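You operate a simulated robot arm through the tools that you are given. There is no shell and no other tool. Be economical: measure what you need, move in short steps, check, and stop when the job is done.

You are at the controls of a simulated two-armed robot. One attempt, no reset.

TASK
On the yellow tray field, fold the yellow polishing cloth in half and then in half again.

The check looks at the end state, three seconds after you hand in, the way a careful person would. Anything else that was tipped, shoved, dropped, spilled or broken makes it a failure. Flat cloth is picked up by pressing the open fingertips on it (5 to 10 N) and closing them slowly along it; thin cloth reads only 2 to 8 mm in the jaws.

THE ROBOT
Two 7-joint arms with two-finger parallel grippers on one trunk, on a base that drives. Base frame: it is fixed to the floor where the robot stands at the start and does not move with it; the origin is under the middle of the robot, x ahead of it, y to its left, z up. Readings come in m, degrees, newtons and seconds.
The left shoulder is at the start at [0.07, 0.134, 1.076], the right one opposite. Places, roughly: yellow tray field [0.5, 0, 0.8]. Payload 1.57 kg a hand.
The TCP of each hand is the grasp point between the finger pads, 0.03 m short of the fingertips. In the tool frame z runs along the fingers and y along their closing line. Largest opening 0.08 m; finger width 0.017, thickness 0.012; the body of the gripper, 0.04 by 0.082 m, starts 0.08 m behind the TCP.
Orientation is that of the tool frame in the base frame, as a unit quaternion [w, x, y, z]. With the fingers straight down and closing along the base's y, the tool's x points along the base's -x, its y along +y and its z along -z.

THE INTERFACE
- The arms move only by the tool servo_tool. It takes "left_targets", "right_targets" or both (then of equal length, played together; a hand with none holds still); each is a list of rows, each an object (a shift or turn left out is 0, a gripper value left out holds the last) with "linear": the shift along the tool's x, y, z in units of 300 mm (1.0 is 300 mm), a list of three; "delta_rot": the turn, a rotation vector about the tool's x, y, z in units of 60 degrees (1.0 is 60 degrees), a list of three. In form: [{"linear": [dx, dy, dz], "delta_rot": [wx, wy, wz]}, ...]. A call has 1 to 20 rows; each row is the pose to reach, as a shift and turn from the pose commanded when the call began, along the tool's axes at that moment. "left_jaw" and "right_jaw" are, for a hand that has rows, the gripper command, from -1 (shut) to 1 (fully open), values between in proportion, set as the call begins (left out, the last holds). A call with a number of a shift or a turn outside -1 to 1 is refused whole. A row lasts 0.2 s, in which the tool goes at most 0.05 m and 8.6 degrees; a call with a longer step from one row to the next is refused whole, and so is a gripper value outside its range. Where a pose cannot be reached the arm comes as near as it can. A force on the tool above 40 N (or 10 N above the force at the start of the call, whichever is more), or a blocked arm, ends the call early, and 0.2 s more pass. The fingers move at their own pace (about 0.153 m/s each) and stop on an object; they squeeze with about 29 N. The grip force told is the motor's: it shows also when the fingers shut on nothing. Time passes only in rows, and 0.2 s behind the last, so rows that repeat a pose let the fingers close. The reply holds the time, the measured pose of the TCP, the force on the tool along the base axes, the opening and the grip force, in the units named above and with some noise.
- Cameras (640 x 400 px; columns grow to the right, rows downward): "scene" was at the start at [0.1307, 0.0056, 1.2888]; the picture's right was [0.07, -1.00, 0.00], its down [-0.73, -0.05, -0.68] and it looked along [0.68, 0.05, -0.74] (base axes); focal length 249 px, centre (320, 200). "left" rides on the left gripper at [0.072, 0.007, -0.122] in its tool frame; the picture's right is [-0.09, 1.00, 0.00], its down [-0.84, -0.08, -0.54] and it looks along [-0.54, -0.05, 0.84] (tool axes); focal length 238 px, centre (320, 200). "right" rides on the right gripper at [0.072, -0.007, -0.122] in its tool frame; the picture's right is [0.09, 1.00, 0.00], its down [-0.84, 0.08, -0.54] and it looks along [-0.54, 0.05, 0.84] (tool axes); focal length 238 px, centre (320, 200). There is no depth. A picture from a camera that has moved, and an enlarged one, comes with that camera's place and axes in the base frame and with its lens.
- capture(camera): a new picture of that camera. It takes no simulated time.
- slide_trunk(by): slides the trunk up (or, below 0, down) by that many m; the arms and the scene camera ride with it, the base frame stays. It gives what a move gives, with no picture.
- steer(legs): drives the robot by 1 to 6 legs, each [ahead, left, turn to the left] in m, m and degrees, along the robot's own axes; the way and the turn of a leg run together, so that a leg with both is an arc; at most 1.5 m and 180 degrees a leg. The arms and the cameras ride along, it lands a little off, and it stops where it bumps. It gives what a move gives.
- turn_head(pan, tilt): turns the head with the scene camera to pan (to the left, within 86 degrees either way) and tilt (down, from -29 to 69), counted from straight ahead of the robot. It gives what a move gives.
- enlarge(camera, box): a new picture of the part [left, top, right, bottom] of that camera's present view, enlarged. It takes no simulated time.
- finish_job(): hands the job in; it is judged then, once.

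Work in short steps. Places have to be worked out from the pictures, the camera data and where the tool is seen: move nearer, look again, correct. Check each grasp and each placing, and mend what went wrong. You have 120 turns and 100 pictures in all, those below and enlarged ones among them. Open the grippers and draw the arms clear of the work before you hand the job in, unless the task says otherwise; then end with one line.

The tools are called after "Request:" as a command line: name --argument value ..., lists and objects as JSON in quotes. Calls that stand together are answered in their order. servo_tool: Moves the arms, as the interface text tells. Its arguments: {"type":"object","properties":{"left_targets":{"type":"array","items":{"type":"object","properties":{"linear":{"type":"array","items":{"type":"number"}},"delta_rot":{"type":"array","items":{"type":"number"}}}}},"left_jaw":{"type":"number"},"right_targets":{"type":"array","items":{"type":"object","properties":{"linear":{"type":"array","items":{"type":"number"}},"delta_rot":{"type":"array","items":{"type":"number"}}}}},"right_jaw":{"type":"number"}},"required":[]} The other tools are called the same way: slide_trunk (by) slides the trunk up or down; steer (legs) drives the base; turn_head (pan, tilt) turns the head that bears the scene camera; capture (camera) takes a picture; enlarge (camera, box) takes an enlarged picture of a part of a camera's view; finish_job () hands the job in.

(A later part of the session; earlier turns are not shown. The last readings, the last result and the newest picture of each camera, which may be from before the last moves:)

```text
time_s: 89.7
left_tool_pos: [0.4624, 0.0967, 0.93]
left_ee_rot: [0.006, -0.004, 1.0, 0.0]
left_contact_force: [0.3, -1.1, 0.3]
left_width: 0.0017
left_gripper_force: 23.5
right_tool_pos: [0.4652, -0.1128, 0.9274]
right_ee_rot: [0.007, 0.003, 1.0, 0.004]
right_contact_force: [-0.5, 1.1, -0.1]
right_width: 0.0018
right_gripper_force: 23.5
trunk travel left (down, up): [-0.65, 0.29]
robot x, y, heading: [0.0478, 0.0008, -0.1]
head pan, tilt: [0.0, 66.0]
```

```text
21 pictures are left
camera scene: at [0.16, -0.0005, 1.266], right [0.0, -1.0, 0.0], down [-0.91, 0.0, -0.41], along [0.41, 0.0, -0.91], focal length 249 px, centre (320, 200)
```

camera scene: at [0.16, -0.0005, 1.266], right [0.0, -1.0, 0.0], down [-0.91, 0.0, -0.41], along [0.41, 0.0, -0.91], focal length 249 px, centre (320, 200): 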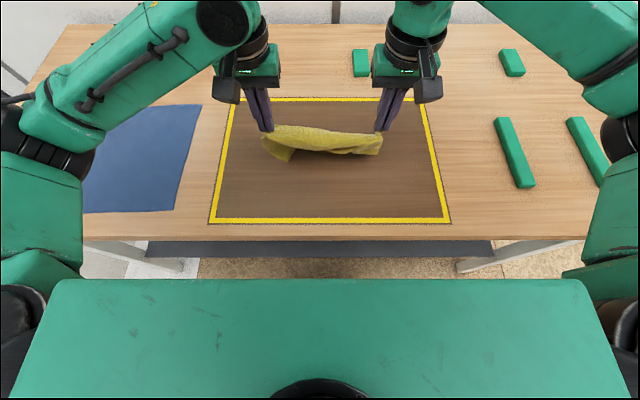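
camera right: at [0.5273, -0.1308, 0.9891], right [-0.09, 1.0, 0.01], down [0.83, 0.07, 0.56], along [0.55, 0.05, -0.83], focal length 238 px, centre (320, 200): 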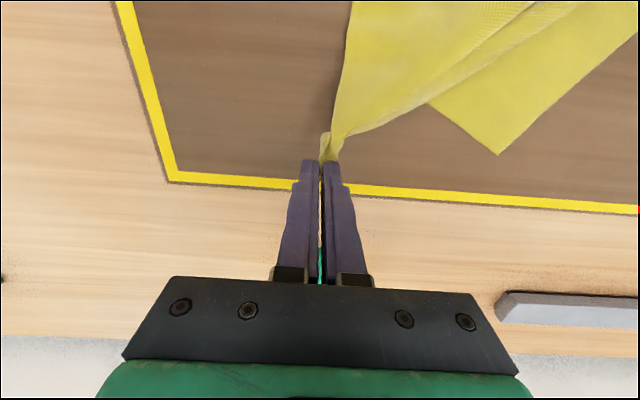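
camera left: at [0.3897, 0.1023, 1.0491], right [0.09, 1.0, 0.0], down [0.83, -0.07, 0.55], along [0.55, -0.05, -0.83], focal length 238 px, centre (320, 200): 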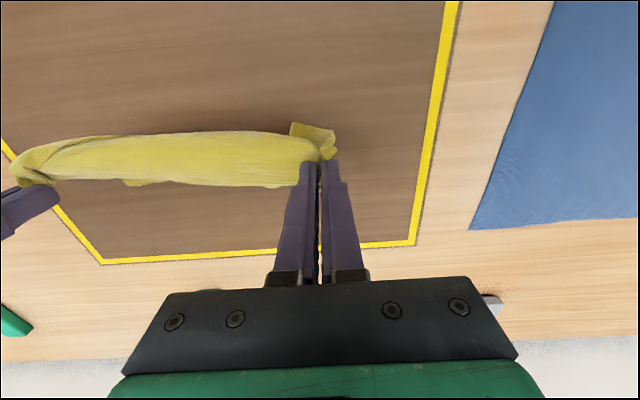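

The bottom edge slid back rather than staying put. I'll lift again, lay the cloth by dragging it flat toward me (E2 near, E1 trailing far), and then fold E2 forward over it. In that direction the held hem ends up flat.

Request:
servo_tool --left_targets '[{"linear": [-0.06, 0, -0.1]}, {"linear": [-0.125, 0, -0.2]}, {"linear": [-0.22, 0, -0.29]}, {"linear": [-0.325, 0, -0.367]}, {"linear": [-0.42, 0, -0.36]}, {"linear": [-0.459, 0, -0.333]}, {"linear": [-0.459, 0, -0.3]}, {"linear": [-0.44, 0, -0.25]}, {"linear": [-0.4, 0, -0.15]}, {"linear": [-0.325, 0, -0.067]}, {"linear": [-0.23, 0, 0.06]}, {"linear": [-0.125, 0, 0.167]}, {"linear": [-0.075, 0, 0.2]}, {"linear": [-0.025, 0, 0.22]}, {"linear": [0.025, 0, 0.233]}, {"linear": [0.075, 0, 0.245]}, {"linear": [0.12, 0, 0.257]}, {"linear": [0.16, 0, 0.267]}, {"linear": [0.2, 0, 0.28]}, {"linear": [0.2, 0, 0.28]}]' --right_targets '[{"linear": [-0.06, 0, -0.1]}, {"linear": [-0.125, 0, -0.2]}, {"linear": [-0.22, 0, -0.29]}, {"linear": [-0.325, 0, -0.367]}, {"linear": [-0.42, 0, -0.36]}, {"linear": [-0.459, 0, -0.333]}, {"linear": [-0.459, 0, -0.3]}, {"linear": [-0.44, 0, -0.25]}, {"linear": [-0.4, 0, -0.15]}, {"linear": [-0.325, 0, -0.067]}, {"linear": [-0.23, 0, 0.06]}, {"linear": [-0.125, 0, 0.167]}, {"linear": [-0.075, 0, 0.2]}, {"linear": [-0.025, 0, 0.22]}, {"linear": [0.025, 0, 0.233]}, {"linear": [0.075, 0, 0.245]}, {"linear": [0.12, 0, 0.257]}, {"linear": [0.16, 0, 0.267]}, {"linear": [0.2, 0, 0.28]}, {"linear": [0.2, 0, 0.28]}]'

Request:
capture --camera "scene"

Request:
capture --camera "right"

```text
time_s: 93.9
left_tool_pos: [0.4028, 0.0958, 0.8456]
left_ee_rot: [0.006, -0.003, 1.0, -0.001]
left_contact_force: [0.7, -2.8, -0.3]
left_width: 0.0021
left_gripper_force: 23.6
right_tool_pos: [0.4054, -0.1138, 0.8436]
right_ee_rot: [0.008, 0.003, 1.0, 0.003]
right_contact_force: [0.3, 1.5, -0.2]
right_width: 0.0019
right_gripper_force: 23.1
trunk travel left (down, up): [-0.65, 0.29]
robot x, y, heading: [0.0521, 0.0016, -0.1]
head pan, tilt: [0.0, 66.0]
```

```text
20 pictures are left
camera scene: at [0.1604, -0.0005, 1.2659], right [0.0, -1.0, 0.0], down [-0.91, 0.0, -0.41], along [0.41, 0.0, -0.91], focal length 249 px, centre (320, 200)
```

scene: 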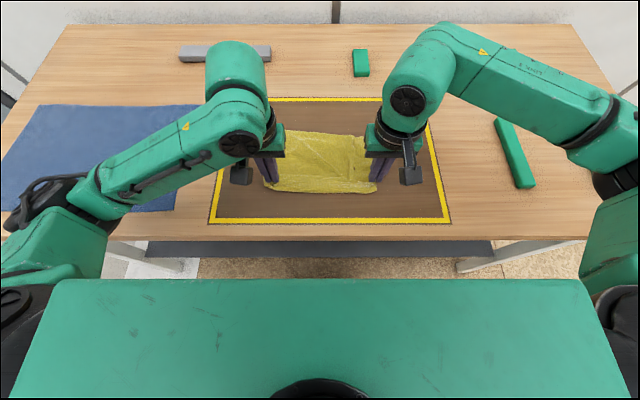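

```text
19 pictures are left
camera right: at [0.3314, -0.1204, 0.9634], right [-0.09, 1.0, 0.01], down [0.83, 0.07, 0.56], along [0.55, 0.05, -0.83], focal length 238 px, centre (320, 200)
```

right: 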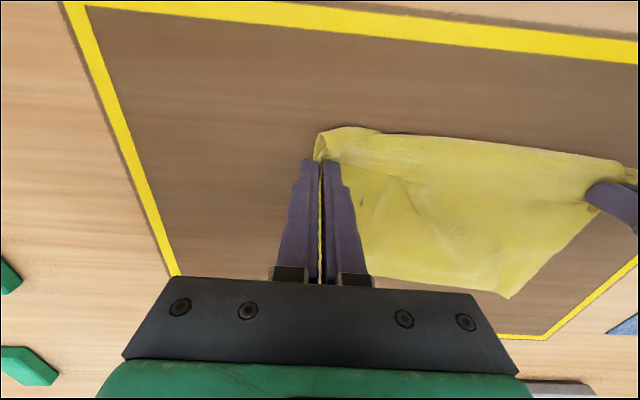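

The cloth is now spread flat, with E2 held near x≈0.39 and E1 lying far at x≈0.54. I'll drag it back a touch to take out slack, then carry E2 in an arc forward to just above E1.

Request:
servo_tool --left_targets '[{"linear": [0.025, 0, 0.01]}, {"linear": [0.05, 0, 0.015]}, {"linear": [0.05, 0, 0.015]}, {"linear": [0.043, 0, -0.083]}, {"linear": [0.01, 0, -0.183]}, {"linear": [-0.057, 0, -0.267]}, {"linear": [-0.157, 0, -0.317]}, {"linear": [-0.257, 0, -0.317]}, {"linear": [-0.345, 0, -0.267]}, {"linear": [-0.42, 0, -0.183]}, {"linear": [-0.46, 0, -0.1]}, {"linear": [-0.46, 0, -0.05]}, {"linear": [-0.46, 0, -0.05]}]' --right_targets '[{"linear": [0.025, 0, 0.01]}, {"linear": [0.05, 0, 0.015]}, {"linear": [0.05, 0, 0.015]}, {"linear": [0.043, 0, -0.083]}, {"linear": [0.01, 0, -0.183]}, {"linear": [-0.057, 0, -0.267]}, {"linear": [-0.157, 0, -0.317]}, {"linear": [-0.247, 0, -0.317]}, {"linear": [-0.32, 0, -0.267]}, {"linear": [-0.38, 0, -0.183]}, {"linear": [-0.41, 0, -0.1]}, {"linear": [-0.41, 0, -0.05]}, {"linear": [-0.41, 0, -0.05]}]'

Request:
enlarge --camera "scene" --box '[200, 80, 460, 240]'

Request:
capture --camera "left"

```text
time_s: 96.7
left_tool_pos: [0.5418, 0.0956, 0.8606]
left_ee_rot: [0.008, -0.003, 1.0, 0.001]
left_contact_force: [-0.7, -2.4, 0.3]
left_width: 0.0018
left_gripper_force: 23.6
right_tool_pos: [0.5275, -0.1135, 0.8586]
right_ee_rot: [0.007, 0.003, 1.0, 0.003]
right_contact_force: [0.2, 1.6, -1.1]
right_width: 0.002
right_gripper_force: 23.8
trunk travel left (down, up): [-0.65, 0.29]
robot x, y, heading: [0.0508, 0.0041, -0.1]
head pan, tilt: [0.0, 66.0]
```

```text
2.46 times, centred on (330, 160) of scene
camera zoom: at [0.1601, -0.0005, 1.266], right [0.0, -1.0, 0.0], down [-0.91, 0.0, -0.41], along [0.41, 0.0, -0.91], focal length 614 px, centre (295, 298)
```

zoom: 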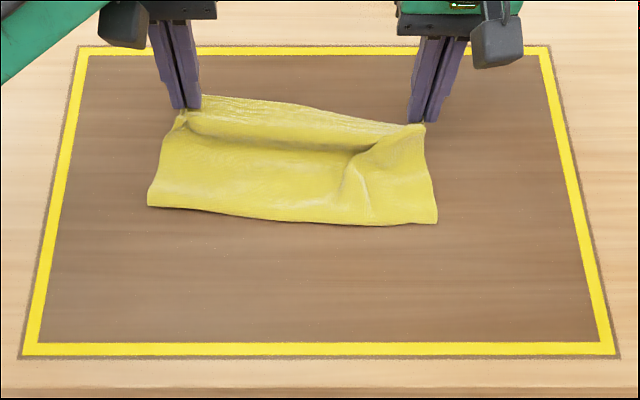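

```text
17 pictures are left
camera left: at [0.4689, 0.1025, 0.9811], right [0.09, 1.0, 0.0], down [0.83, -0.07, 0.55], along [0.55, -0.05, -0.83], focal length 238 px, centre (320, 200)
```

left: 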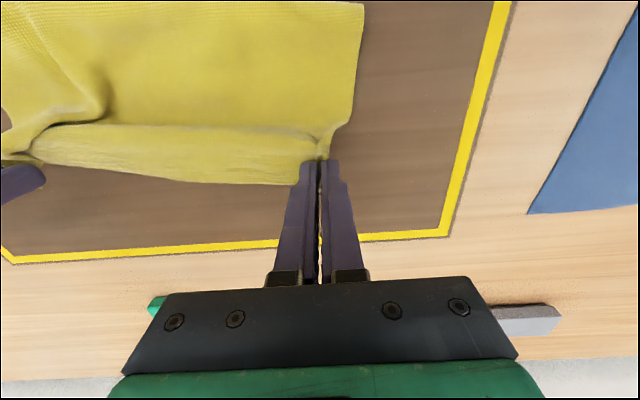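

The flap lies over with the hem pointing outward; fold line at x≈0.45. I'll lower it, easing back 6 mm, open the jaws gently and lift away.

Request:
servo_tool --left_targets '[{"linear": [0.01, -0.005, 0.04]}, {"linear": [0.02, -0.008, 0.075]}, {"linear": [0.02, -0.008, 0.085]}, {"linear": [0.02, -0.008, 0.085]}]' --right_targets '[{"linear": [0.01, 0.005, 0.04]}, {"linear": [0.02, 0.008, 0.07]}, {"linear": [0.02, 0.008, 0.08]}, {"linear": [0.02, 0.008, 0.08]}]'

Request:
servo_tool --left_targets '[{"linear": [0, 0, 0]}, {"linear": [0, 0, 0]}, {"linear": [0, 0, -0.08]}, {"linear": [0, 0.02, -0.22]}, {"linear": [0.03, 0.12, -0.3]}, {"linear": [0.05, 0.24, -0.38]}, {"linear": [0.06, 0.36, -0.46]}]' --right_targets '[{"linear": [0, 0, 0]}, {"linear": [0, 0, 0]}, {"linear": [0, 0, -0.08]}, {"linear": [0, -0.02, -0.22]}, {"linear": [0.03, -0.12, -0.3]}, {"linear": [0.05, -0.24, -0.38]}, {"linear": [0.06, -0.36, -0.46]}]' --left_jaw -0.5 --right_jaw -0.5

Request:
enlarge --camera "scene" --box '[220, 90, 440, 230]'

```text
time_s: 97.7
left_tool_pos: [0.5366, 0.0935, 0.8355]
left_ee_rot: [0.006, -0.004, 1.0, -0.001]
left_contact_force: [-0.8, -1.1, 0.2]
left_width: 0.0018
left_gripper_force: 23.4
right_tool_pos: [0.521, -0.1108, 0.8359]
right_ee_rot: [0.008, 0.003, 1.0, 0.004]
right_contact_force: [0.5, 0.3, 0.2]
right_width: 0.0018
right_gripper_force: 23.1
trunk travel left (down, up): [-0.65, 0.29]
robot x, y, heading: [0.0512, -0.0005, -0.1]
head pan, tilt: [0.0, 66.0]
```

```text
time_s: 99.3
left_tool_pos: [0.5153, 0.2022, 0.9738]
left_ee_rot: [0.007, -0.003, 1.0, 0.0]
left_contact_force: [0.3, 0.8, 1.2]
left_width: 0.0199
left_gripper_force: 0.0
right_tool_pos: [0.4987, -0.219, 0.9751]
right_ee_rot: [0.009, 0.002, 1.0, 0.003]
right_contact_force: [0.3, -1.1, 0.3]
right_width: 0.02
right_gripper_force: 0.1
trunk travel left (down, up): [-0.65, 0.29]
robot x, y, heading: [0.0499, 0.0008, -0.1]
head pan, tilt: [0.0, 66.0]
```

```text
2.86 times, centred on (330, 160) of scene
camera zoom: at [0.1585, -0.0003, 1.2661], right [0.0, -1.0, 0.0], down [-0.91, 0.0, -0.41], along [0.41, 0.0, -0.91], focal length 712 px, centre (291, 314)
```

zoom: 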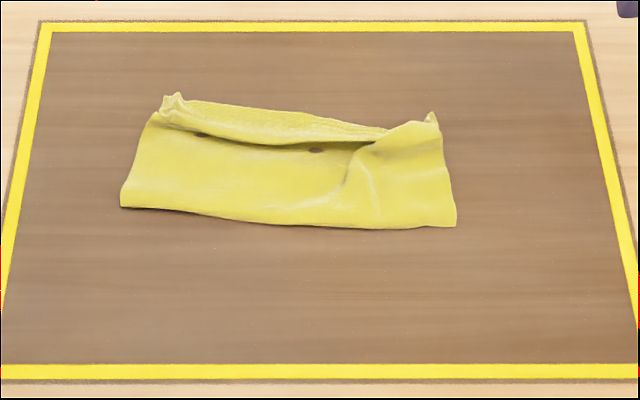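

First fold achieved: footprint about 0.11 × 0.25 with the hem outward. For the second fold I'll pinch the left short edge (both layers) with the left hand, so I'm moving over it for a look.

Request:
servo_tool --left_targets '[{"linear": [0.01, -0.08, 0.08]}, {"linear": [0.02, -0.16, 0.17]}, {"linear": [0.034, -0.24, 0.26]}, {"linear": [0.034, -0.3, 0.345]}, {"linear": [0.034, -0.3, 0.345]}]' --left_jaw -0.2

Request:
enlarge --camera "left" --box '[120, 40, 520, 290]'

```text
time_s: 100.5
left_tool_pos: [0.5072, 0.1115, 0.8705]
left_ee_rot: [0.007, -0.002, 1.0, 0.0]
left_contact_force: [-0.1, 1.4, -0.5]
left_width: 0.0321
left_gripper_force: 0.0
right_tool_pos: [0.5006, -0.2188, 0.9735]
right_ee_rot: [0.007, 0.003, 1.0, 0.004]
right_contact_force: [0.3, -0.4, -0.3]
right_width: 0.0197
right_gripper_force: 0.0
trunk travel left (down, up): [-0.65, 0.29]
robot x, y, heading: [0.0518, 0.0016, -0.2]
head pan, tilt: [0.0, 66.0]
```

```text
1.60 times, centred on (320, 165) of left
camera zoom: at [0.4342, 0.1176, 0.9893], right [0.09, 1.0, 0.0], down [0.83, -0.07, 0.55], along [0.55, -0.05, -0.83], focal length 381 px, centre (320, 256)
```

zoom: 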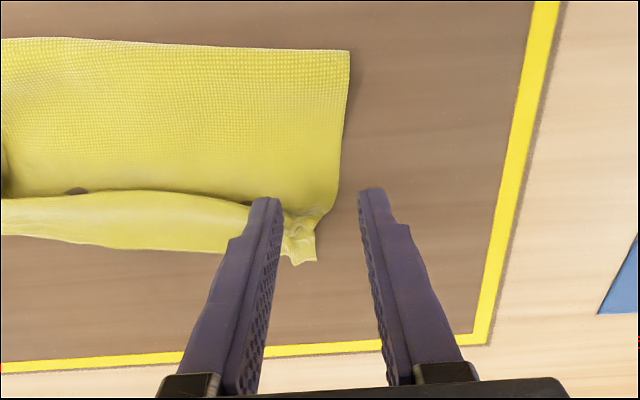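

The left short edge lies at y≈0.128–0.120. I'll press at (0.497, 0.100) with the jaws at about 2.6 cm so both fingers bear on both layers.

Request:
servo_tool --left_targets '[{"linear": [0.034, -0.038, 0]}, {"linear": [0.034, -0.038, 0.06]}, {"linear": [0.034, -0.038, 0.105]}, {"linear": [0.034, -0.038, 0.125]}, {"linear": [0.034, -0.038, 0.131]}, {"linear": [0.034, -0.038, 0.131]}]' --left_jaw -0.35

Request:
servo_tool --left_targets '[{"linear": [0, 0, 0.003]}, {"linear": [0, 0, 0.003]}, {"linear": [0, 0, 0.003]}]'

```text
time_s: 101.9
left_tool_pos: [0.4979, 0.0994, 0.8318]
left_ee_rot: [0.008, -0.004, 1.0, -0.001]
left_contact_force: [1.3, 0.2, 9.4]
left_width: 0.0261
left_gripper_force: 0.0
right_tool_pos: [0.4997, -0.2186, 0.974]
right_ee_rot: [0.008, 0.002, 1.0, 0.003]
right_contact_force: [0.5, 0.0, 0.6]
right_width: 0.02
right_gripper_force: 0.0
trunk travel left (down, up): [-0.65, 0.29]
robot x, y, heading: [0.0542, -0.0009, -0.1]
head pan, tilt: [0.0, 66.0]
```

```text
time_s: 102.7
left_tool_pos: [0.4968, 0.0991, 0.8306]
left_ee_rot: [0.009, -0.004, 1.0, 0.0]
left_contact_force: [4.9, 0.6, 19.9]
left_width: 0.0261
left_gripper_force: 0.2
right_tool_pos: [0.4999, -0.2203, 0.9741]
right_ee_rot: [0.008, 0.002, 1.0, 0.004]
right_contact_force: [-0.4, -0.4, 0.4]
right_width: 0.0198
right_gripper_force: 0.2
trunk travel left (down, up): [-0.65, 0.29]
robot x, y, heading: [0.0534, -0.001, 0.0]
head pan, tilt: [0.0, 66.0]
```

Pressing near 20 N on the two layers. Closing in steps.

Request:
servo_tool --left_targets '[{"linear": [0, 0, 0]}, {"linear": [0, 0, 0]}, {"linear": [0, 0, 0]}]' --left_jaw -0.5

Request:
servo_tool --left_targets '[{"linear": [0, 0, 0]}, {"linear": [0, 0, 0]}, {"linear": [0, 0, 0]}]' --left_jaw -0.7

Request:
servo_tool --left_targets '[{"linear": [0, 0, -0.001]}, {"linear": [0, 0, -0.001]}, {"linear": [0, 0, -0.001]}, {"linear": [0, 0, -0.001]}]' --left_jaw -1

Request:
enlarge --camera "left" --box '[160, 50, 480, 250]'

```text
time_s: 103.5
left_tool_pos: [0.497, 0.0989, 0.8303]
left_ee_rot: [0.009, -0.003, 1.0, 0.0]
left_contact_force: [4.7, 1.9, 24.7]
left_width: 0.0196
left_gripper_force: 0.1
right_tool_pos: [0.4983, -0.2199, 0.9735]
right_ee_rot: [0.008, 0.002, 1.0, 0.004]
right_contact_force: [-0.1, -0.6, 0.1]
right_width: 0.0198
right_gripper_force: 0.0
trunk travel left (down, up): [-0.65, 0.29]
robot x, y, heading: [0.0491, 0.0003, -0.1]
head pan, tilt: [0.0, 66.0]
```

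```text
time_s: 104.3
left_tool_pos: [0.4962, 0.0979, 0.8322]
left_ee_rot: [0.007, -0.003, 1.0, 0.001]
left_contact_force: [0.4, -4.0, 23.5]
left_width: 0.009
left_gripper_force: 0.0
right_tool_pos: [0.4977, -0.2207, 0.9749]
right_ee_rot: [0.01, 0.003, 1.0, 0.004]
right_contact_force: [-0.8, -0.4, -0.3]
right_width: 0.02
right_gripper_force: 0.0
trunk travel left (down, up): [-0.65, 0.29]
robot x, y, heading: [0.0495, 0.0, -0.2]
head pan, tilt: [0.0, 66.0]
```

```text
time_s: 105.3
left_tool_pos: [0.494, 0.1, 0.8322]
left_ee_rot: [0.008, -0.003, 1.0, 0.001]
left_contact_force: [-2.6, -1.3, 17.9]
left_width: 0.0019
left_gripper_force: 23.3
right_tool_pos: [0.4983, -0.2192, 0.9742]
right_ee_rot: [0.009, 0.003, 1.0, 0.004]
right_contact_force: [-0.3, -0.1, -0.1]
right_width: 0.0201
right_gripper_force: 0.1
trunk travel left (down, up): [-0.65, 0.29]
robot x, y, heading: [0.0464, -0.0029, 0.2]
head pan, tilt: [0.0, 66.0]
```

```text
2.00 times, centred on (320, 150) of left
camera zoom: at [0.422, 0.1059, 0.9512], right [0.09, 1.0, 0.0], down [0.83, -0.07, 0.55], along [0.55, -0.05, -0.83], focal length 477 px, centre (320, 300)
```

zoom: 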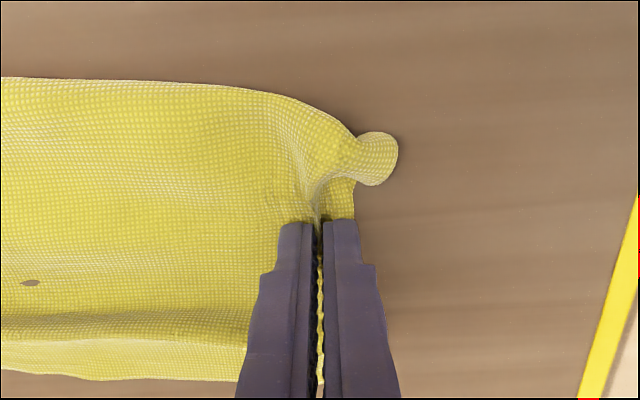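

It has gripped and the edge gathered. I'll lift 4 cm while moving inward a little to check whether both layers come along.

Request:
servo_tool --left_targets '[{"linear": [0, -0.01, -0.06]}, {"linear": [0, -0.03, -0.11]}, {"linear": [0, -0.06, -0.15]}, {"linear": [0, -0.06, -0.15]}, {"linear": [0, -0.06, -0.15]}]'

Request:
enlarge --camera "scene" --box '[220, 90, 440, 230]'

Request:
capture --camera "left"

```text
time_s: 106.5
left_tool_pos: [0.4969, 0.0821, 0.8749]
left_ee_rot: [0.006, -0.002, 1.0, 0.0]
left_contact_force: [0.8, 0.1, 0.3]
left_width: 0.0016
left_gripper_force: 23.5
right_tool_pos: [0.5017, -0.2191, 0.9723]
right_ee_rot: [0.008, 0.002, 1.0, 0.002]
right_contact_force: [-0.1, 0.3, 0.8]
right_width: 0.0201
right_gripper_force: 0.1
trunk travel left (down, up): [-0.65, 0.29]
robot x, y, heading: [0.0485, -0.002, 0.0]
head pan, tilt: [0.0, 66.0]
```

```text
2.86 times, centred on (330, 160) of scene
camera zoom: at [0.1601, -0.0006, 1.266], right [0.0, -1.0, 0.0], down [-0.91, 0.0, -0.41], along [0.41, 0.0, -0.91], focal length 712 px, centre (291, 314)
```

zoom: 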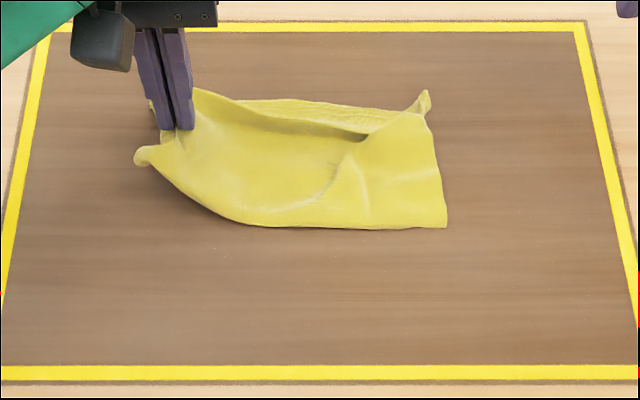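

```text
12 pictures are left
camera left: at [0.4235, 0.0886, 0.9954], right [0.09, 1.0, 0.0], down [0.83, -0.07, 0.55], along [0.55, -0.05, -0.83], focal length 238 px, centre (320, 200)
```

left: 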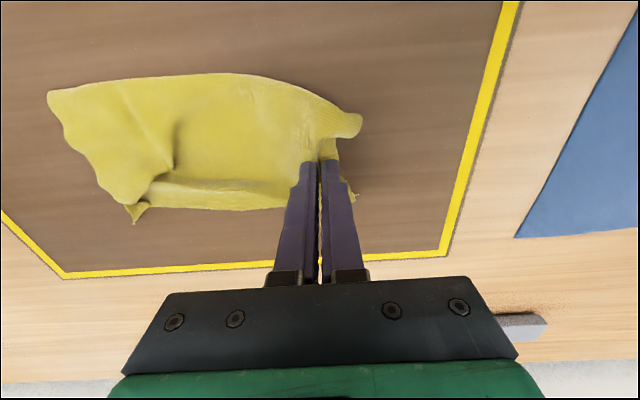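

Both layers came up; nothing is left behind on the table. I'll carry this edge in an arc to the right edge (y≈-0.117), tilting the fingers about 50° in the direction of travel so the hem doesn't curl.

Request:
servo_tool --left_targets '[{"linear": [0, -0.04, -0.083], "delta_rot": [0.08, 0, 0]}, {"linear": [0, -0.107, -0.15], "delta_rot": [0.18, 0, 0]}, {"linear": [0, -0.19, -0.193], "delta_rot": [0.28, 0, 0]}, {"linear": [0, -0.273, -0.2], "delta_rot": [0.38, 0, 0]}, {"linear": [0, -0.357, -0.183], "delta_rot": [0.5, 0, 0]}, {"linear": [0, -0.44, -0.14], "delta_rot": [0.6, 0, 0]}, {"linear": [0, -0.517, -0.083], "delta_rot": [0.7, 0, 0]}, {"linear": [0, -0.573, -0.017], "delta_rot": [0.78, 0, 0]}, {"linear": [0, -0.613, 0.05], "delta_rot": [0.83, 0, 0]}, {"linear": [0, -0.633, 0.08], "delta_rot": [0.83, 0, 0]}, {"linear": [0, -0.633, 0.08], "delta_rot": [0.83, 0, 0]}]'

Request:
enlarge --camera "scene" --box '[220, 90, 440, 230]'

```text
time_s: 108.9
left_tool_pos: [0.4989, -0.1068, 0.8511]
left_ee_rot: [0.007, 0.0, 0.907, -0.421]
left_contact_force: [0.0, -0.3, 0.7]
left_width: 0.0019
left_gripper_force: 23.4
right_tool_pos: [0.5005, -0.2186, 0.9732]
right_ee_rot: [0.008, 0.002, 1.0, 0.004]
right_contact_force: [0.2, 0.5, 0.5]
right_width: 0.0202
right_gripper_force: 0.1
trunk travel left (down, up): [-0.65, 0.29]
robot x, y, heading: [0.0471, -0.0009, -0.2]
head pan, tilt: [0.0, 66.0]
```

```text
2.86 times, centred on (330, 160) of scene
camera zoom: at [0.16, -0.0004, 1.266], right [0.0, -1.0, 0.0], down [-0.91, 0.0, -0.41], along [0.41, 0.0, -0.91], focal length 712 px, centre (291, 314)
```

zoom: 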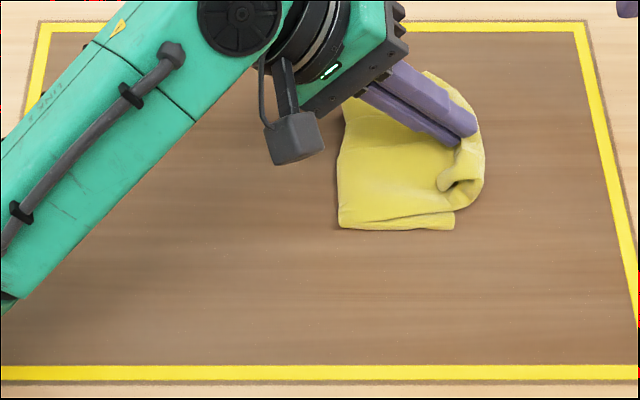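

The fold went over well; the flap is about 2 cm beyond the right edge with the crease at y≈-0.04. I'll ease the flap back 2 cm while lowering, then open and retract along the fingers.

Request:
servo_tool --left_targets '[{"linear": [0, 0.026, -0.01]}, {"linear": [0, 0.052, -0.021]}, {"linear": [0, 0.078, -0.031]}, {"linear": [0, 0.078, -0.031]}]'

Request:
servo_tool --left_targets '[{"linear": [0, 0, 0]}, {"linear": [0, 0, 0]}, {"linear": [0, 0, 0]}, {"linear": [0, 0, -0.06]}, {"linear": [0, 0, -0.16]}, {"linear": [0, -0.05, -0.3]}, {"linear": [0, -0.1, -0.44]}, {"linear": [0, -0.1, -0.58]}, {"linear": [0, -0.1, -0.72]}]' --left_jaw -0.5

Request:
enlarge --camera "scene" --box '[260, 100, 440, 220]'

```text
time_s: 109.9
left_tool_pos: [0.4974, -0.0859, 0.8386]
left_ee_rot: [0.007, 0.0, 0.907, -0.421]
left_contact_force: [1.0, 1.2, -0.2]
left_width: 0.0019
left_gripper_force: 23.9
right_tool_pos: [0.5015, -0.2192, 0.9741]
right_ee_rot: [0.007, 0.003, 1.0, 0.003]
right_contact_force: [-0.5, 0.3, 0.5]
right_width: 0.0201
right_gripper_force: 0.0
trunk travel left (down, up): [-0.65, 0.29]
robot x, y, heading: [0.0497, 0.0042, -0.1]
head pan, tilt: [0.0, 66.0]
```

```text
time_s: 111.9
left_tool_pos: [0.4955, 0.06, 1.0018]
left_ee_rot: [0.007, 0.0, 0.907, -0.421]
left_contact_force: [-0.8, 0.6, 0.6]
left_width: 0.0201
left_gripper_force: 0.0
right_tool_pos: [0.5001, -0.2185, 0.973]
right_ee_rot: [0.008, 0.003, 1.0, 0.004]
right_contact_force: [1.1, 0.0, 0.2]
right_width: 0.0201
right_gripper_force: 0.0
trunk travel left (down, up): [-0.65, 0.29]
robot x, y, heading: [0.0483, 0.0015, 0.0]
head pan, tilt: [0.0, 66.0]
```

```text
3.33 times, centred on (350, 160) of scene
camera zoom: at [0.1596, 0.0003, 1.266], right [0.0, -1.0, 0.0], down [-0.91, 0.0, -0.41], along [0.41, 0.0, -0.91], focal length 831 px, centre (220, 333)
```

zoom: 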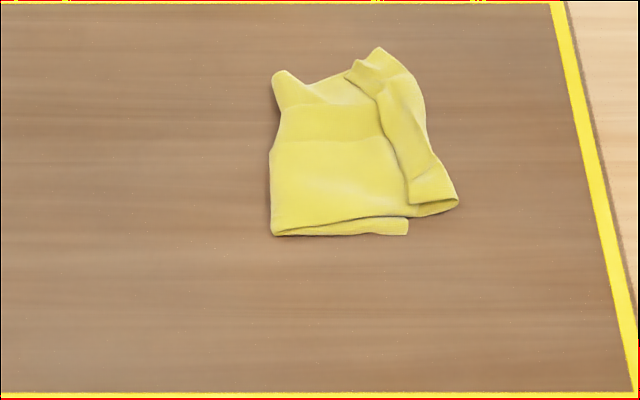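

The move back while lowering curled the hem, so the crease sits at y≈-0.034 instead of about 0. I'll redo this with the drag-and-flip method that worked for the first fold. First I'll move the right hand clear and set the left hand upright over the hem, light on the cloth.

Request:
servo_tool --left_targets '[{"linear": [0, 0, 0.06], "delta_rot": [-0.1, 0, 0]}, {"linear": [0, 0, 0.14], "delta_rot": [-0.2, 0, 0]}, {"linear": [0, -0.01, 0.24], "delta_rot": [-0.32, 0, 0]}, {"linear": [0, -0.02, 0.34], "delta_rot": [-0.44, 0, 0]}, {"linear": [0, -0.03, 0.44], "delta_rot": [-0.55, 0, 0]}, {"linear": [0, -0.04, 0.54], "delta_rot": [-0.66, 0, 0]}, {"linear": [0, -0.05, 0.64], "delta_rot": [-0.76, 0, 0]}, {"linear": [0, -0.053, 0.748], "delta_rot": [-0.83, 0, 0]}, {"linear": [0, -0.053, 0.748], "delta_rot": [-0.83, 0, 0]}]' --right_targets '[{"linear": [0, -0.1, -0.05]}, {"linear": [0, -0.2, -0.1]}, {"linear": [0, -0.3, -0.1]}, {"linear": [0, -0.4, -0.1]}, {"linear": [0, -0.4, -0.1]}, {"linear": [0, -0.4, -0.1]}, {"linear": [0, -0.4, -0.1]}, {"linear": [0, -0.4, -0.1]}, {"linear": [0, -0.4, -0.1]}]' --left_jaw -0.3

Request:
enlarge --camera "left" --box '[160, 50, 480, 250]'

```text
time_s: 113.9
left_tool_pos: [0.4978, -0.122, 0.8687]
left_ee_rot: [0.007, -0.002, 1.0, 0.001]
left_contact_force: [-1.0, 0.3, 0.2]
left_width: 0.0279
left_gripper_force: 0.0
right_tool_pos: [0.4997, -0.3396, 1.0017]
right_ee_rot: [0.008, 0.002, 1.0, 0.003]
right_contact_force: [0.2, 0.1, 0.6]
right_width: 0.0201
right_gripper_force: 0.0
trunk travel left (down, up): [-0.65, 0.29]
robot x, y, heading: [0.0481, 0.0034, -0.3]
head pan, tilt: [0.0, 66.0]
```

```text
2.00 times, centred on (320, 150) of left
camera zoom: at [0.4255, -0.1159, 0.9886], right [0.09, 1.0, 0.0], down [0.83, -0.07, 0.55], along [0.55, -0.05, -0.83], focal length 477 px, centre (320, 300)
```

zoom: 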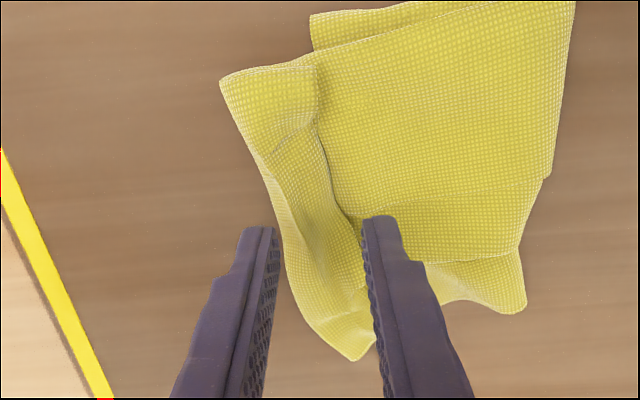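

The hem strip spans y≈-0.138 to -0.113 here. I'll shift 13 mm left so one finger bears on the hem and the other on the flap beyond its free edge, then go down with light contact.

Request:
servo_tool --left_targets '[{"linear": [0, 0.043, 0.0]}, {"linear": [0, 0.043, 0.05]}, {"linear": [0, 0.043, 0.09]}, {"linear": [0, 0.043, 0.11]}, {"linear": [0, 0.043, 0.117]}, {"linear": [0, 0.043, 0.117]}]'

Request:
servo_tool --left_targets '[{"linear": [0, 0, 0.002]}, {"linear": [0, 0, 0.004]}, {"linear": [0, 0, 0.004]}]'

```text
time_s: 115.3
left_tool_pos: [0.4985, -0.1087, 0.8335]
left_ee_rot: [0.006, -0.003, 1.0, 0.0]
left_contact_force: [-1.0, -0.2, 1.1]
left_width: 0.0281
left_gripper_force: 0.0
right_tool_pos: [0.4987, -0.3399, 1.0024]
right_ee_rot: [0.008, 0.002, 1.0, 0.004]
right_contact_force: [0.1, 0.3, 0.2]
right_width: 0.0199
right_gripper_force: 0.0
trunk travel left (down, up): [-0.65, 0.29]
robot x, y, heading: [0.0468, 0.0022, 0.1]
head pan, tilt: [0.0, 66.0]
```

```text
time_s: 116.1
left_tool_pos: [0.4982, -0.1094, 0.8345]
left_ee_rot: [0.008, -0.003, 1.0, 0.0]
left_contact_force: [1.2, 0.4, 4.7]
left_width: 0.0281
left_gripper_force: 0.0
right_tool_pos: [0.4991, -0.34, 1.0015]
right_ee_rot: [0.007, 0.003, 1.0, 0.004]
right_contact_force: [-0.2, -0.2, 0.0]
right_width: 0.0202
right_gripper_force: 0.2
trunk travel left (down, up): [-0.65, 0.29]
robot x, y, heading: [0.0476, -0.0002, -0.0]
head pan, tilt: [0.0, 66.0]
```

About 5 N; closing in steps to catch the hem edge.

Request:
servo_tool --left_targets '[{"linear": [0, 0, 0.001]}, {"linear": [0, 0, 0.001]}, {"linear": [0, 0, 0.001]}]' --left_jaw -0.5

Request:
servo_tool --left_targets '[{"linear": [0, 0, 0]}, {"linear": [0, 0, 0]}, {"linear": [0, 0, 0]}]' --left_jaw -0.7

Request:
enlarge --camera "left" --box '[160, 50, 480, 250]'

```text
time_s: 116.9
left_tool_pos: [0.4987, -0.1103, 0.8324]
left_ee_rot: [0.007, -0.002, 1.0, -0.001]
left_contact_force: [1.0, 0.9, 4.9]
left_width: 0.0193
left_gripper_force: 0.1
right_tool_pos: [0.498, -0.3389, 1.0025]
right_ee_rot: [0.009, 0.003, 1.0, 0.003]
right_contact_force: [0.2, -0.4, 0.6]
right_width: 0.0198
right_gripper_force: 0.0
trunk travel left (down, up): [-0.65, 0.29]
robot x, y, heading: [0.0511, -0.0025, -0.0]
head pan, tilt: [0.0, 66.0]
```

```text
time_s: 117.7
left_tool_pos: [0.4981, -0.1088, 0.8317]
left_ee_rot: [0.007, -0.003, 1.0, 0.0]
left_contact_force: [0.8, 0.1, 4.9]
left_width: 0.0117
left_gripper_force: 0.0
right_tool_pos: [0.4986, -0.3397, 1.0038]
right_ee_rot: [0.009, 0.003, 1.0, 0.003]
right_contact_force: [-0.4, -0.2, 0.4]
right_width: 0.02
right_gripper_force: 0.0
trunk travel left (down, up): [-0.65, 0.29]
robot x, y, heading: [0.0508, 0.0039, -0.3]
head pan, tilt: [0.0, 66.0]
```

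```text
2.00 times, centred on (320, 150) of left
camera zoom: at [0.4251, -0.1024, 0.9526], right [0.09, 1.0, 0.0], down [0.83, -0.07, 0.55], along [0.55, -0.05, -0.83], focal length 477 px, centre (320, 300)
```

zoom: 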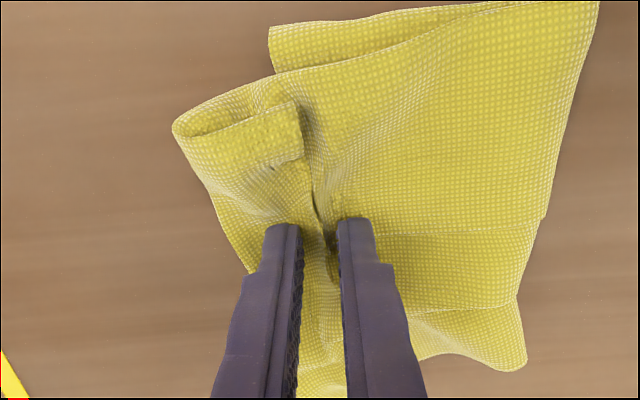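

The hem's free edge is standing up between the fingers. Closing fully, then lifting it all the way so the cloth hangs, moving toward y≈+0.05.

Request:
servo_tool --left_targets '[{"linear": [0, 0, 0]}, {"linear": [0, 0, 0]}, {"linear": [0, 0, 0]}, {"linear": [0, 0, 0]}]' --left_jaw -1

Request:
servo_tool --left_targets '[{"linear": [0, 0.02, -0.08]}, {"linear": [0, 0.06, -0.16]}, {"linear": [0, 0.12, -0.24]}, {"linear": [0, 0.19, -0.32]}, {"linear": [0, 0.26, -0.4]}, {"linear": [0, 0.33, -0.48]}, {"linear": [0, 0.4, -0.56]}, {"linear": [0, 0.46, -0.64]}, {"linear": [0, 0.5, -0.72]}, {"linear": [0, 0.5, -0.8]}, {"linear": [0, 0.5, -0.88]}, {"linear": [0, 0.5, -0.88]}, {"linear": [0, 0.5, -0.88]}]'

Request:
enlarge --camera "scene" --box '[200, 0, 440, 180]'

```text
time_s: 118.7
left_tool_pos: [0.4972, -0.1093, 0.833]
left_ee_rot: [0.008, -0.002, 1.0, 0.0]
left_contact_force: [0.5, 1.3, 6.4]
left_width: 0.0024
left_gripper_force: 23.8
right_tool_pos: [0.498, -0.3383, 1.0018]
right_ee_rot: [0.008, 0.003, 1.0, 0.003]
right_contact_force: [1.2, 0.2, 0.5]
right_width: 0.02
right_gripper_force: 0.0
trunk travel left (down, up): [-0.65, 0.29]
robot x, y, heading: [0.0503, 0.0017, -0.2]
head pan, tilt: [0.0, 66.0]
```

```text
time_s: 121.5
left_tool_pos: [0.4945, 0.041, 1.0967]
left_ee_rot: [0.006, -0.002, 1.0, 0.0]
left_contact_force: [0.0, -0.3, 0.9]
left_width: 0.0022
left_gripper_force: 22.9
right_tool_pos: [0.498, -0.3394, 1.0017]
right_ee_rot: [0.008, 0.003, 1.0, 0.003]
right_contact_force: [0.5, -0.8, -0.4]
right_width: 0.0198
right_gripper_force: 0.0
trunk travel left (down, up): [-0.65, 0.29]
robot x, y, heading: [0.0525, 0.0008, -0.2]
head pan, tilt: [0.0, 66.0]
```

```text
2.22 times, centred on (320, 90) of scene
camera zoom: at [0.16, -0.0006, 1.266], right [0.0, -1.0, 0.0], down [-0.91, 0.0, -0.41], along [0.41, 0.0, -0.91], focal length 554 px, centre (320, 444)
```

zoom: 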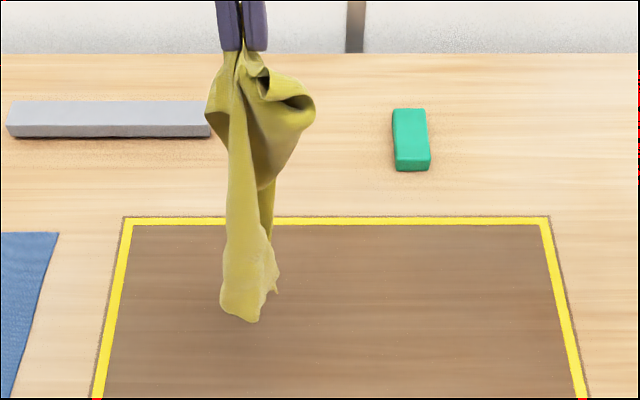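

The cloth hangs gathered from the single grip. I'll lay it by dragging to the right, with the free end trailing left, so it draws out along y, and then see how it lies.

Request:
servo_tool --left_targets '[{"linear": [0, 0.05, 0.06]}, {"linear": [0, 0.097, 0.123]}, {"linear": [0, 0.12, 0.19]}, {"linear": [0, 0.13, 0.257]}, {"linear": [0, 0.11, 0.32]}, {"linear": [0, 0.08, 0.39]}, {"linear": [0, 0.03, 0.455]}, {"linear": [0, -0.02, 0.523]}, {"linear": [0, -0.07, 0.58]}, {"linear": [0, -0.12, 0.64]}, {"linear": [0, -0.18, 0.685]}, {"linear": [0, -0.237, 0.723]}, {"linear": [0, -0.295, 0.755]}, {"linear": [0, -0.353, 0.783]}, {"linear": [0, -0.41, 0.8]}, {"linear": [0, -0.47, 0.817]}, {"linear": [0, -0.53, 0.83]}, {"linear": [0, -0.587, 0.837]}, {"linear": [0, -0.6, 0.85]}, {"linear": [0, -0.6, 0.86]}]'

Request:
enlarge --camera "scene" --box '[220, 90, 440, 230]'

```text
time_s: 125.7
left_tool_pos: [0.4988, -0.1388, 0.8385]
left_ee_rot: [0.007, -0.003, 1.0, 0.0]
left_contact_force: [0.7, -0.2, -0.1]
left_width: 0.0021
left_gripper_force: 24.2
right_tool_pos: [0.4997, -0.3405, 1.0023]
right_ee_rot: [0.007, 0.003, 1.0, 0.004]
right_contact_force: [-0.4, -0.3, 0.2]
right_width: 0.0201
right_gripper_force: 0.1
trunk travel left (down, up): [-0.65, 0.29]
robot x, y, heading: [0.0464, 0.0009, 0.1]
head pan, tilt: [0.0, 66.0]
```

```text
2.86 times, centred on (330, 160) of scene
camera zoom: at [0.16, -0.0007, 1.266], right [0.0, -1.0, 0.0], down [-0.91, 0.0, -0.41], along [0.41, 0.0, -0.91], focal length 712 px, centre (291, 314)
```

zoom: 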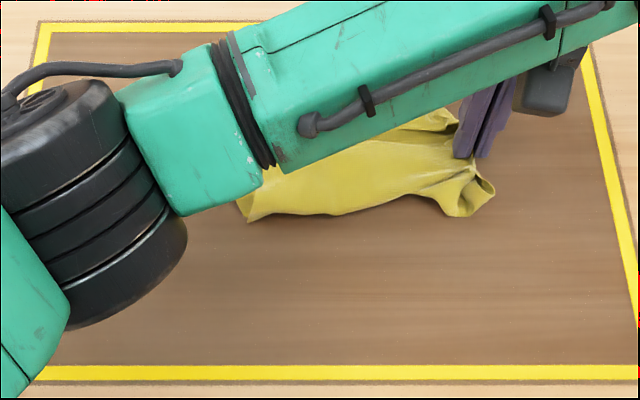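

It drew out well, with the free end at y≈+0.04 and the near edge straight. I'll now fold the held end back over to the left in an arc to y≈+0.033 and set it down.

Request:
servo_tool --left_targets '[{"linear": [0, 0.013, -0.105]}, {"linear": [0, 0.063, -0.205]}, {"linear": [0, 0.1, -0.245]}, {"linear": [0, 0.147, -0.272]}, {"linear": [0, 0.2, -0.29]}, {"linear": [0, 0.247, -0.298]}, {"linear": [0, 0.3, -0.295]}, {"linear": [0, 0.347, -0.288]}, {"linear": [0, 0.39, -0.265]}, {"linear": [0, 0.43, -0.238]}, {"linear": [0, 0.47, -0.205]}, {"linear": [0, 0.503, -0.172]}, {"linear": [0, 0.553, -0.105]}, {"linear": [0, 0.575, -0.06]}, {"linear": [0, 0.575, -0.03]}, {"linear": [0, 0.575, -0.03]}]'

Request:
enlarge --camera "scene" --box '[220, 90, 440, 230]'

```text
time_s: 129.1
left_tool_pos: [0.4976, 0.0331, 0.8477]
left_ee_rot: [0.006, -0.003, 1.0, -0.001]
left_contact_force: [-1.3, 0.1, -0.1]
left_width: 0.0023
left_gripper_force: 23.8
right_tool_pos: [0.498, -0.3397, 1.0013]
right_ee_rot: [0.008, 0.002, 1.0, 0.003]
right_contact_force: [-0.5, -0.8, -0.4]
right_width: 0.0203
right_gripper_force: 0.0
trunk travel left (down, up): [-0.65, 0.29]
robot x, y, heading: [0.0522, -0.0004, -0.1]
head pan, tilt: [0.0, 66.0]
```

```text
2.86 times, centred on (330, 160) of scene
camera zoom: at [0.16, -0.0005, 1.266], right [0.0, -1.0, 0.0], down [-0.91, 0.0, -0.41], along [0.41, 0.0, -0.91], focal length 712 px, centre (291, 314)
```

zoom: 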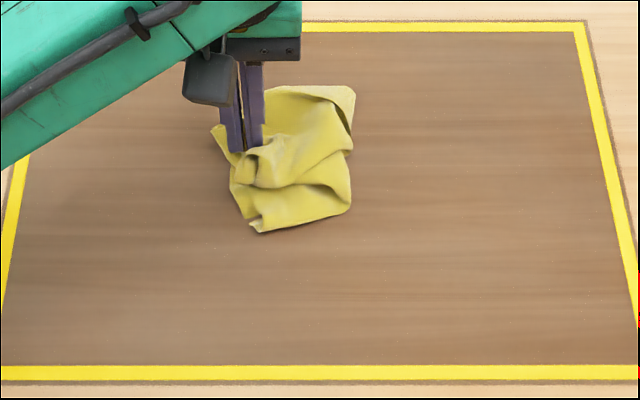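

It's folded over: crease at y≈-0.047, ends at y≈+0.04. Lowering, releasing, and lifting straight up and away.

Request:
servo_tool --left_targets '[{"linear": [0, 0, 0.02]}, {"linear": [0, 0, 0.035]}, {"linear": [0, 0, 0.035]}]'

Request:
servo_tool --left_targets '[{"linear": [0, 0, 0]}, {"linear": [0, 0, 0]}, {"linear": [0, 0, 0]}, {"linear": [0, 0, -0.06]}, {"linear": [0, 0, -0.15]}, {"linear": [0, 0, -0.28]}, {"linear": [0, 0.1, -0.38]}, {"linear": [0, 0.25, -0.42]}, {"linear": [0, 0.4, -0.45]}, {"linear": [0, 0.55, -0.48]}]' --left_jaw -0.4

Request:
enlarge --camera "scene" --box '[260, 100, 400, 190]'

```text
time_s: 129.9
left_tool_pos: [0.4972, 0.0329, 0.8376]
left_ee_rot: [0.007, -0.003, 1.0, 0.0]
left_contact_force: [-0.5, -0.2, 1.5]
left_width: 0.0021
left_gripper_force: 24.1
right_tool_pos: [0.4994, -0.3398, 1.0031]
right_ee_rot: [0.008, 0.003, 1.0, 0.003]
right_contact_force: [-0.3, 0.1, -0.5]
right_width: 0.0201
right_gripper_force: 0.1
trunk travel left (down, up): [-0.65, 0.29]
robot x, y, heading: [0.0486, 0.0005, -0.1]
head pan, tilt: [0.0, 66.0]
```

```text
time_s: 132.1
left_tool_pos: [0.4943, 0.1983, 0.9809]
left_ee_rot: [0.007, -0.001, 1.0, -0.001]
left_contact_force: [0.4, 0.2, 0.4]
left_width: 0.0238
left_gripper_force: 0.0
right_tool_pos: [0.4994, -0.3388, 1.0009]
right_ee_rot: [0.009, 0.003, 1.0, 0.002]
right_contact_force: [-0.4, -1.0, 0.5]
right_width: 0.0203
right_gripper_force: 0.2
trunk travel left (down, up): [-0.65, 0.29]
robot x, y, heading: [0.05, 0.0, -0.0]
head pan, tilt: [0.0, 66.0]
```

```text
4.44 times, centred on (330, 145) of scene
camera zoom: at [0.1594, 0.0011, 1.266], right [0.0, -1.0, 0.0], down [-0.91, 0.0, -0.41], along [0.41, 0.0, -0.91], focal length 1108 px, centre (276, 444)
```

zoom: 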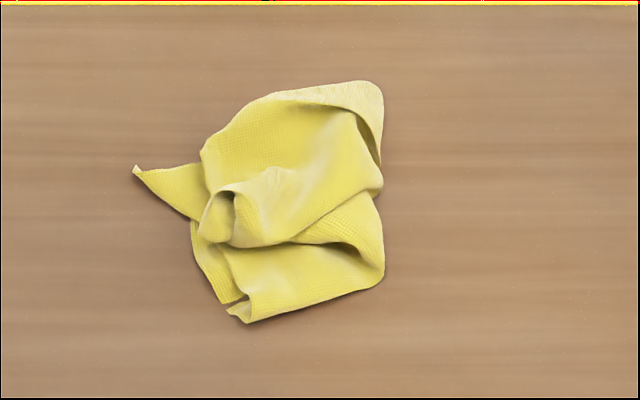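

It is compact, but the top layer is gathered at its left end. I'll smooth it: with closed fingertips, press lightly on the gather and drag toward me, then press on its far side and drag away, to spread the top edge.

Request:
servo_tool --left_targets '[{"linear": [0.01, -0.13, 0.06]}, {"linear": [0.02, -0.26, 0.12]}, {"linear": [0.03, -0.39, 0.18]}, {"linear": [0.04, -0.5, 0.26]}, {"linear": [0.048, -0.6, 0.34]}, {"linear": [0.048, -0.62, 0.41]}, {"linear": [0.048, -0.62, 0.46]}, {"linear": [0.048, -0.62, 0.485]}, {"linear": [0.048, -0.62, 0.489]}, {"linear": [0.075, -0.612, 0.489]}, {"linear": [0.105, -0.605, 0.489]}, {"linear": [0.135, -0.597, 0.489]}, {"linear": [0.164, -0.588, 0.489]}, {"linear": [0.164, -0.588, 0.45]}, {"linear": [0.164, -0.588, 0.36]}]' --left_jaw -1

```text
time_s: 135.3
left_tool_pos: [0.448, 0.0218, 0.8723]
left_ee_rot: [0.006, -0.002, 1.0, 0.001]
left_contact_force: [-0.2, -0.3, 0.5]
left_width: 0.0
left_gripper_force: 21.1
right_tool_pos: [0.4991, -0.3385, 1.0012]
right_ee_rot: [0.009, 0.003, 1.0, 0.004]
right_contact_force: [0.7, -0.1, -0.3]
right_width: 0.0199
right_gripper_force: 0.1
trunk travel left (down, up): [-0.65, 0.29]
robot x, y, heading: [0.0512, -0.0019, -0.3]
head pan, tilt: [0.0, 66.0]
```

Now the far side: press at (0.508, 0.027) and drag away to (0.540, 0.037), then lift clear and look.

Request:
servo_tool --left_targets '[{"linear": [-0.1, 0.01, 0]}, {"linear": [-0.2, 0.017, 0.03]}, {"linear": [-0.2, 0.017, 0.09]}, {"linear": [-0.2, 0.017, 0.122]}, {"linear": [-0.2, 0.017, 0.127]}, {"linear": [-0.23, 0.027, 0.127]}, {"linear": [-0.26, 0.037, 0.127]}, {"linear": [-0.29, 0.045, 0.127]}, {"linear": [-0.307, 0.05, 0.127]}, {"linear": [-0.307, 0.05, 0.06]}, {"linear": [-0.307, 0.08, -0.06]}, {"linear": [-0.25, 0.18, -0.16]}, {"linear": [-0.2, 0.3, -0.24]}, {"linear": [-0.2, 0.44, -0.3]}, {"linear": [-0.2, 0.58, -0.33]}]'

Request:
enlarge --camera "scene" --box '[260, 100, 400, 190]'

```text
time_s: 138.5
left_tool_pos: [0.505, 0.1986, 0.9702]
left_ee_rot: [0.006, -0.002, 1.0, -0.001]
left_contact_force: [-0.7, 0.7, -0.4]
left_width: 0.0001
left_gripper_force: 21.5
right_tool_pos: [0.4984, -0.339, 1.002]
right_ee_rot: [0.009, 0.003, 1.0, 0.002]
right_contact_force: [0.1, -0.8, 0.1]
right_width: 0.0198
right_gripper_force: 0.1
trunk travel left (down, up): [-0.65, 0.29]
robot x, y, heading: [0.0496, 0.0013, -0.1]
head pan, tilt: [0.0, 66.0]
```

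```text
4.44 times, centred on (330, 145) of scene
camera zoom: at [0.1594, 0.001, 1.266], right [0.0, -1.0, 0.0], down [-0.91, 0.0, -0.41], along [0.41, 0.0, -0.91], focal length 1108 px, centre (276, 444)
```

zoom: 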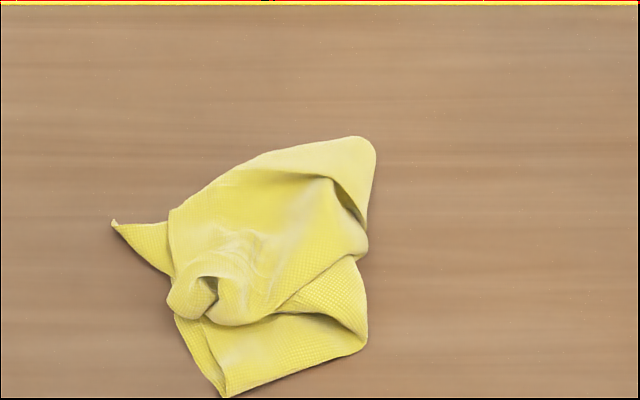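

The first drag mostly shifted the cloth 4 cm toward me. A better way to spread the gather without net drag is to press the closed fingertips on it, turned so they open along the gathered edge, and then open the jaws. I'll do that.

Request:
servo_tool --left_targets '[{"linear": [0.02, -0.08, 0.04], "delta_rot": [0, 0, 0.126]}, {"linear": [0.045, -0.16, 0.09], "delta_rot": [0, 0, 0.252]}, {"linear": [0.07, -0.24, 0.14], "delta_rot": [0, 0, 0.378]}, {"linear": [0.09, -0.32, 0.19], "delta_rot": [0, 0, 0.504]}, {"linear": [0.115, -0.4, 0.24], "delta_rot": [0, 0, 0.63]}, {"linear": [0.14, -0.48, 0.29], "delta_rot": [0, 0, 0.756]}, {"linear": [0.163, -0.562, 0.334], "delta_rot": [0, 0, 0.88]}, {"linear": [0.163, -0.562, 0.4], "delta_rot": [0, 0, 0.88]}, {"linear": [0.163, -0.562, 0.44], "delta_rot": [0, 0, 0.88]}, {"linear": [0.163, -0.562, 0.453], "delta_rot": [0, 0, 0.88]}, {"linear": [0.163, -0.562, 0.455], "delta_rot": [0, 0, 0.88]}]'

Request:
servo_tool --left_targets '[{"linear": [0, 0, 0.001]}, {"linear": [0, 0, 0.001]}, {"linear": [0, 0, 0.001]}]' --left_jaw 0.1

```text
time_s: 140.9
left_tool_pos: [0.4594, 0.0263, 0.8358]
left_ee_rot: [0.006, 0.442, 0.897, 0.004]
left_contact_force: [-0.2, 0.5, 4.3]
left_width: 0.0002
left_gripper_force: 21.3
right_tool_pos: [0.4982, -0.3391, 1.0017]
right_ee_rot: [0.009, 0.002, 1.0, 0.003]
right_contact_force: [0.7, 0.0, -0.1]
right_width: 0.0198
right_gripper_force: 0.1
trunk travel left (down, up): [-0.65, 0.29]
robot x, y, heading: [0.0502, 0.0022, -0.1]
head pan, tilt: [0.0, 66.0]
```

```text
time_s: 141.7
left_tool_pos: [0.4591, 0.0269, 0.8351]
left_ee_rot: [0.006, 0.442, 0.897, 0.003]
left_contact_force: [2.7, 0.8, 8.4]
left_width: 0.0422
left_gripper_force: 0.0
right_tool_pos: [0.4977, -0.3391, 1.0021]
right_ee_rot: [0.01, 0.003, 1.0, 0.004]
right_contact_force: [-0.3, 0.1, -0.5]
right_width: 0.0201
right_gripper_force: 0.0
trunk travel left (down, up): [-0.65, 0.29]
robot x, y, heading: [0.0477, -0.0021, -0.3]
head pan, tilt: [0.0, 66.0]
```

Good contact at 8 N. Opening further to spread, then lifting to view.

Request:
servo_tool --left_targets '[{"linear": [0, 0, 0]}, {"linear": [0, 0, 0]}, {"linear": [0, 0, -0.08]}, {"linear": [0, 0, -0.2]}, {"linear": [0, 0, -0.3]}]' --left_jaw 0.6

Request:
capture --camera "left"

```text
time_s: 142.9
left_tool_pos: [0.457, 0.0267, 0.9254]
left_ee_rot: [0.005, 0.442, 0.897, 0.003]
left_contact_force: [-0.1, 0.1, 0.2]
left_width: 0.0638
left_gripper_force: 0.0
right_tool_pos: [0.4994, -0.3404, 1.0029]
right_ee_rot: [0.008, 0.003, 1.0, 0.004]
right_contact_force: [-0.2, 0.3, 0.7]
right_width: 0.02
right_gripper_force: 0.0
trunk travel left (down, up): [-0.65, 0.29]
robot x, y, heading: [0.0488, -0.0029, -0.1]
head pan, tilt: [0.0, 66.0]
```

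```text
2 pictures are left
camera left: at [0.4187, 0.0885, 1.0455], right [0.85, 0.53, 0.01], down [0.44, -0.71, 0.55], along [0.3, -0.46, -0.84], focal length 238 px, centre (320, 200)
```

left: 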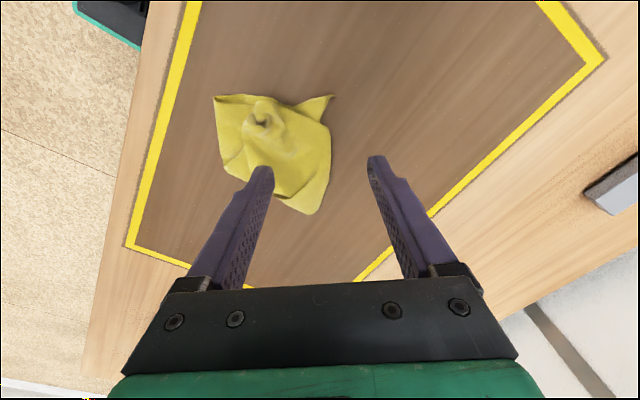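

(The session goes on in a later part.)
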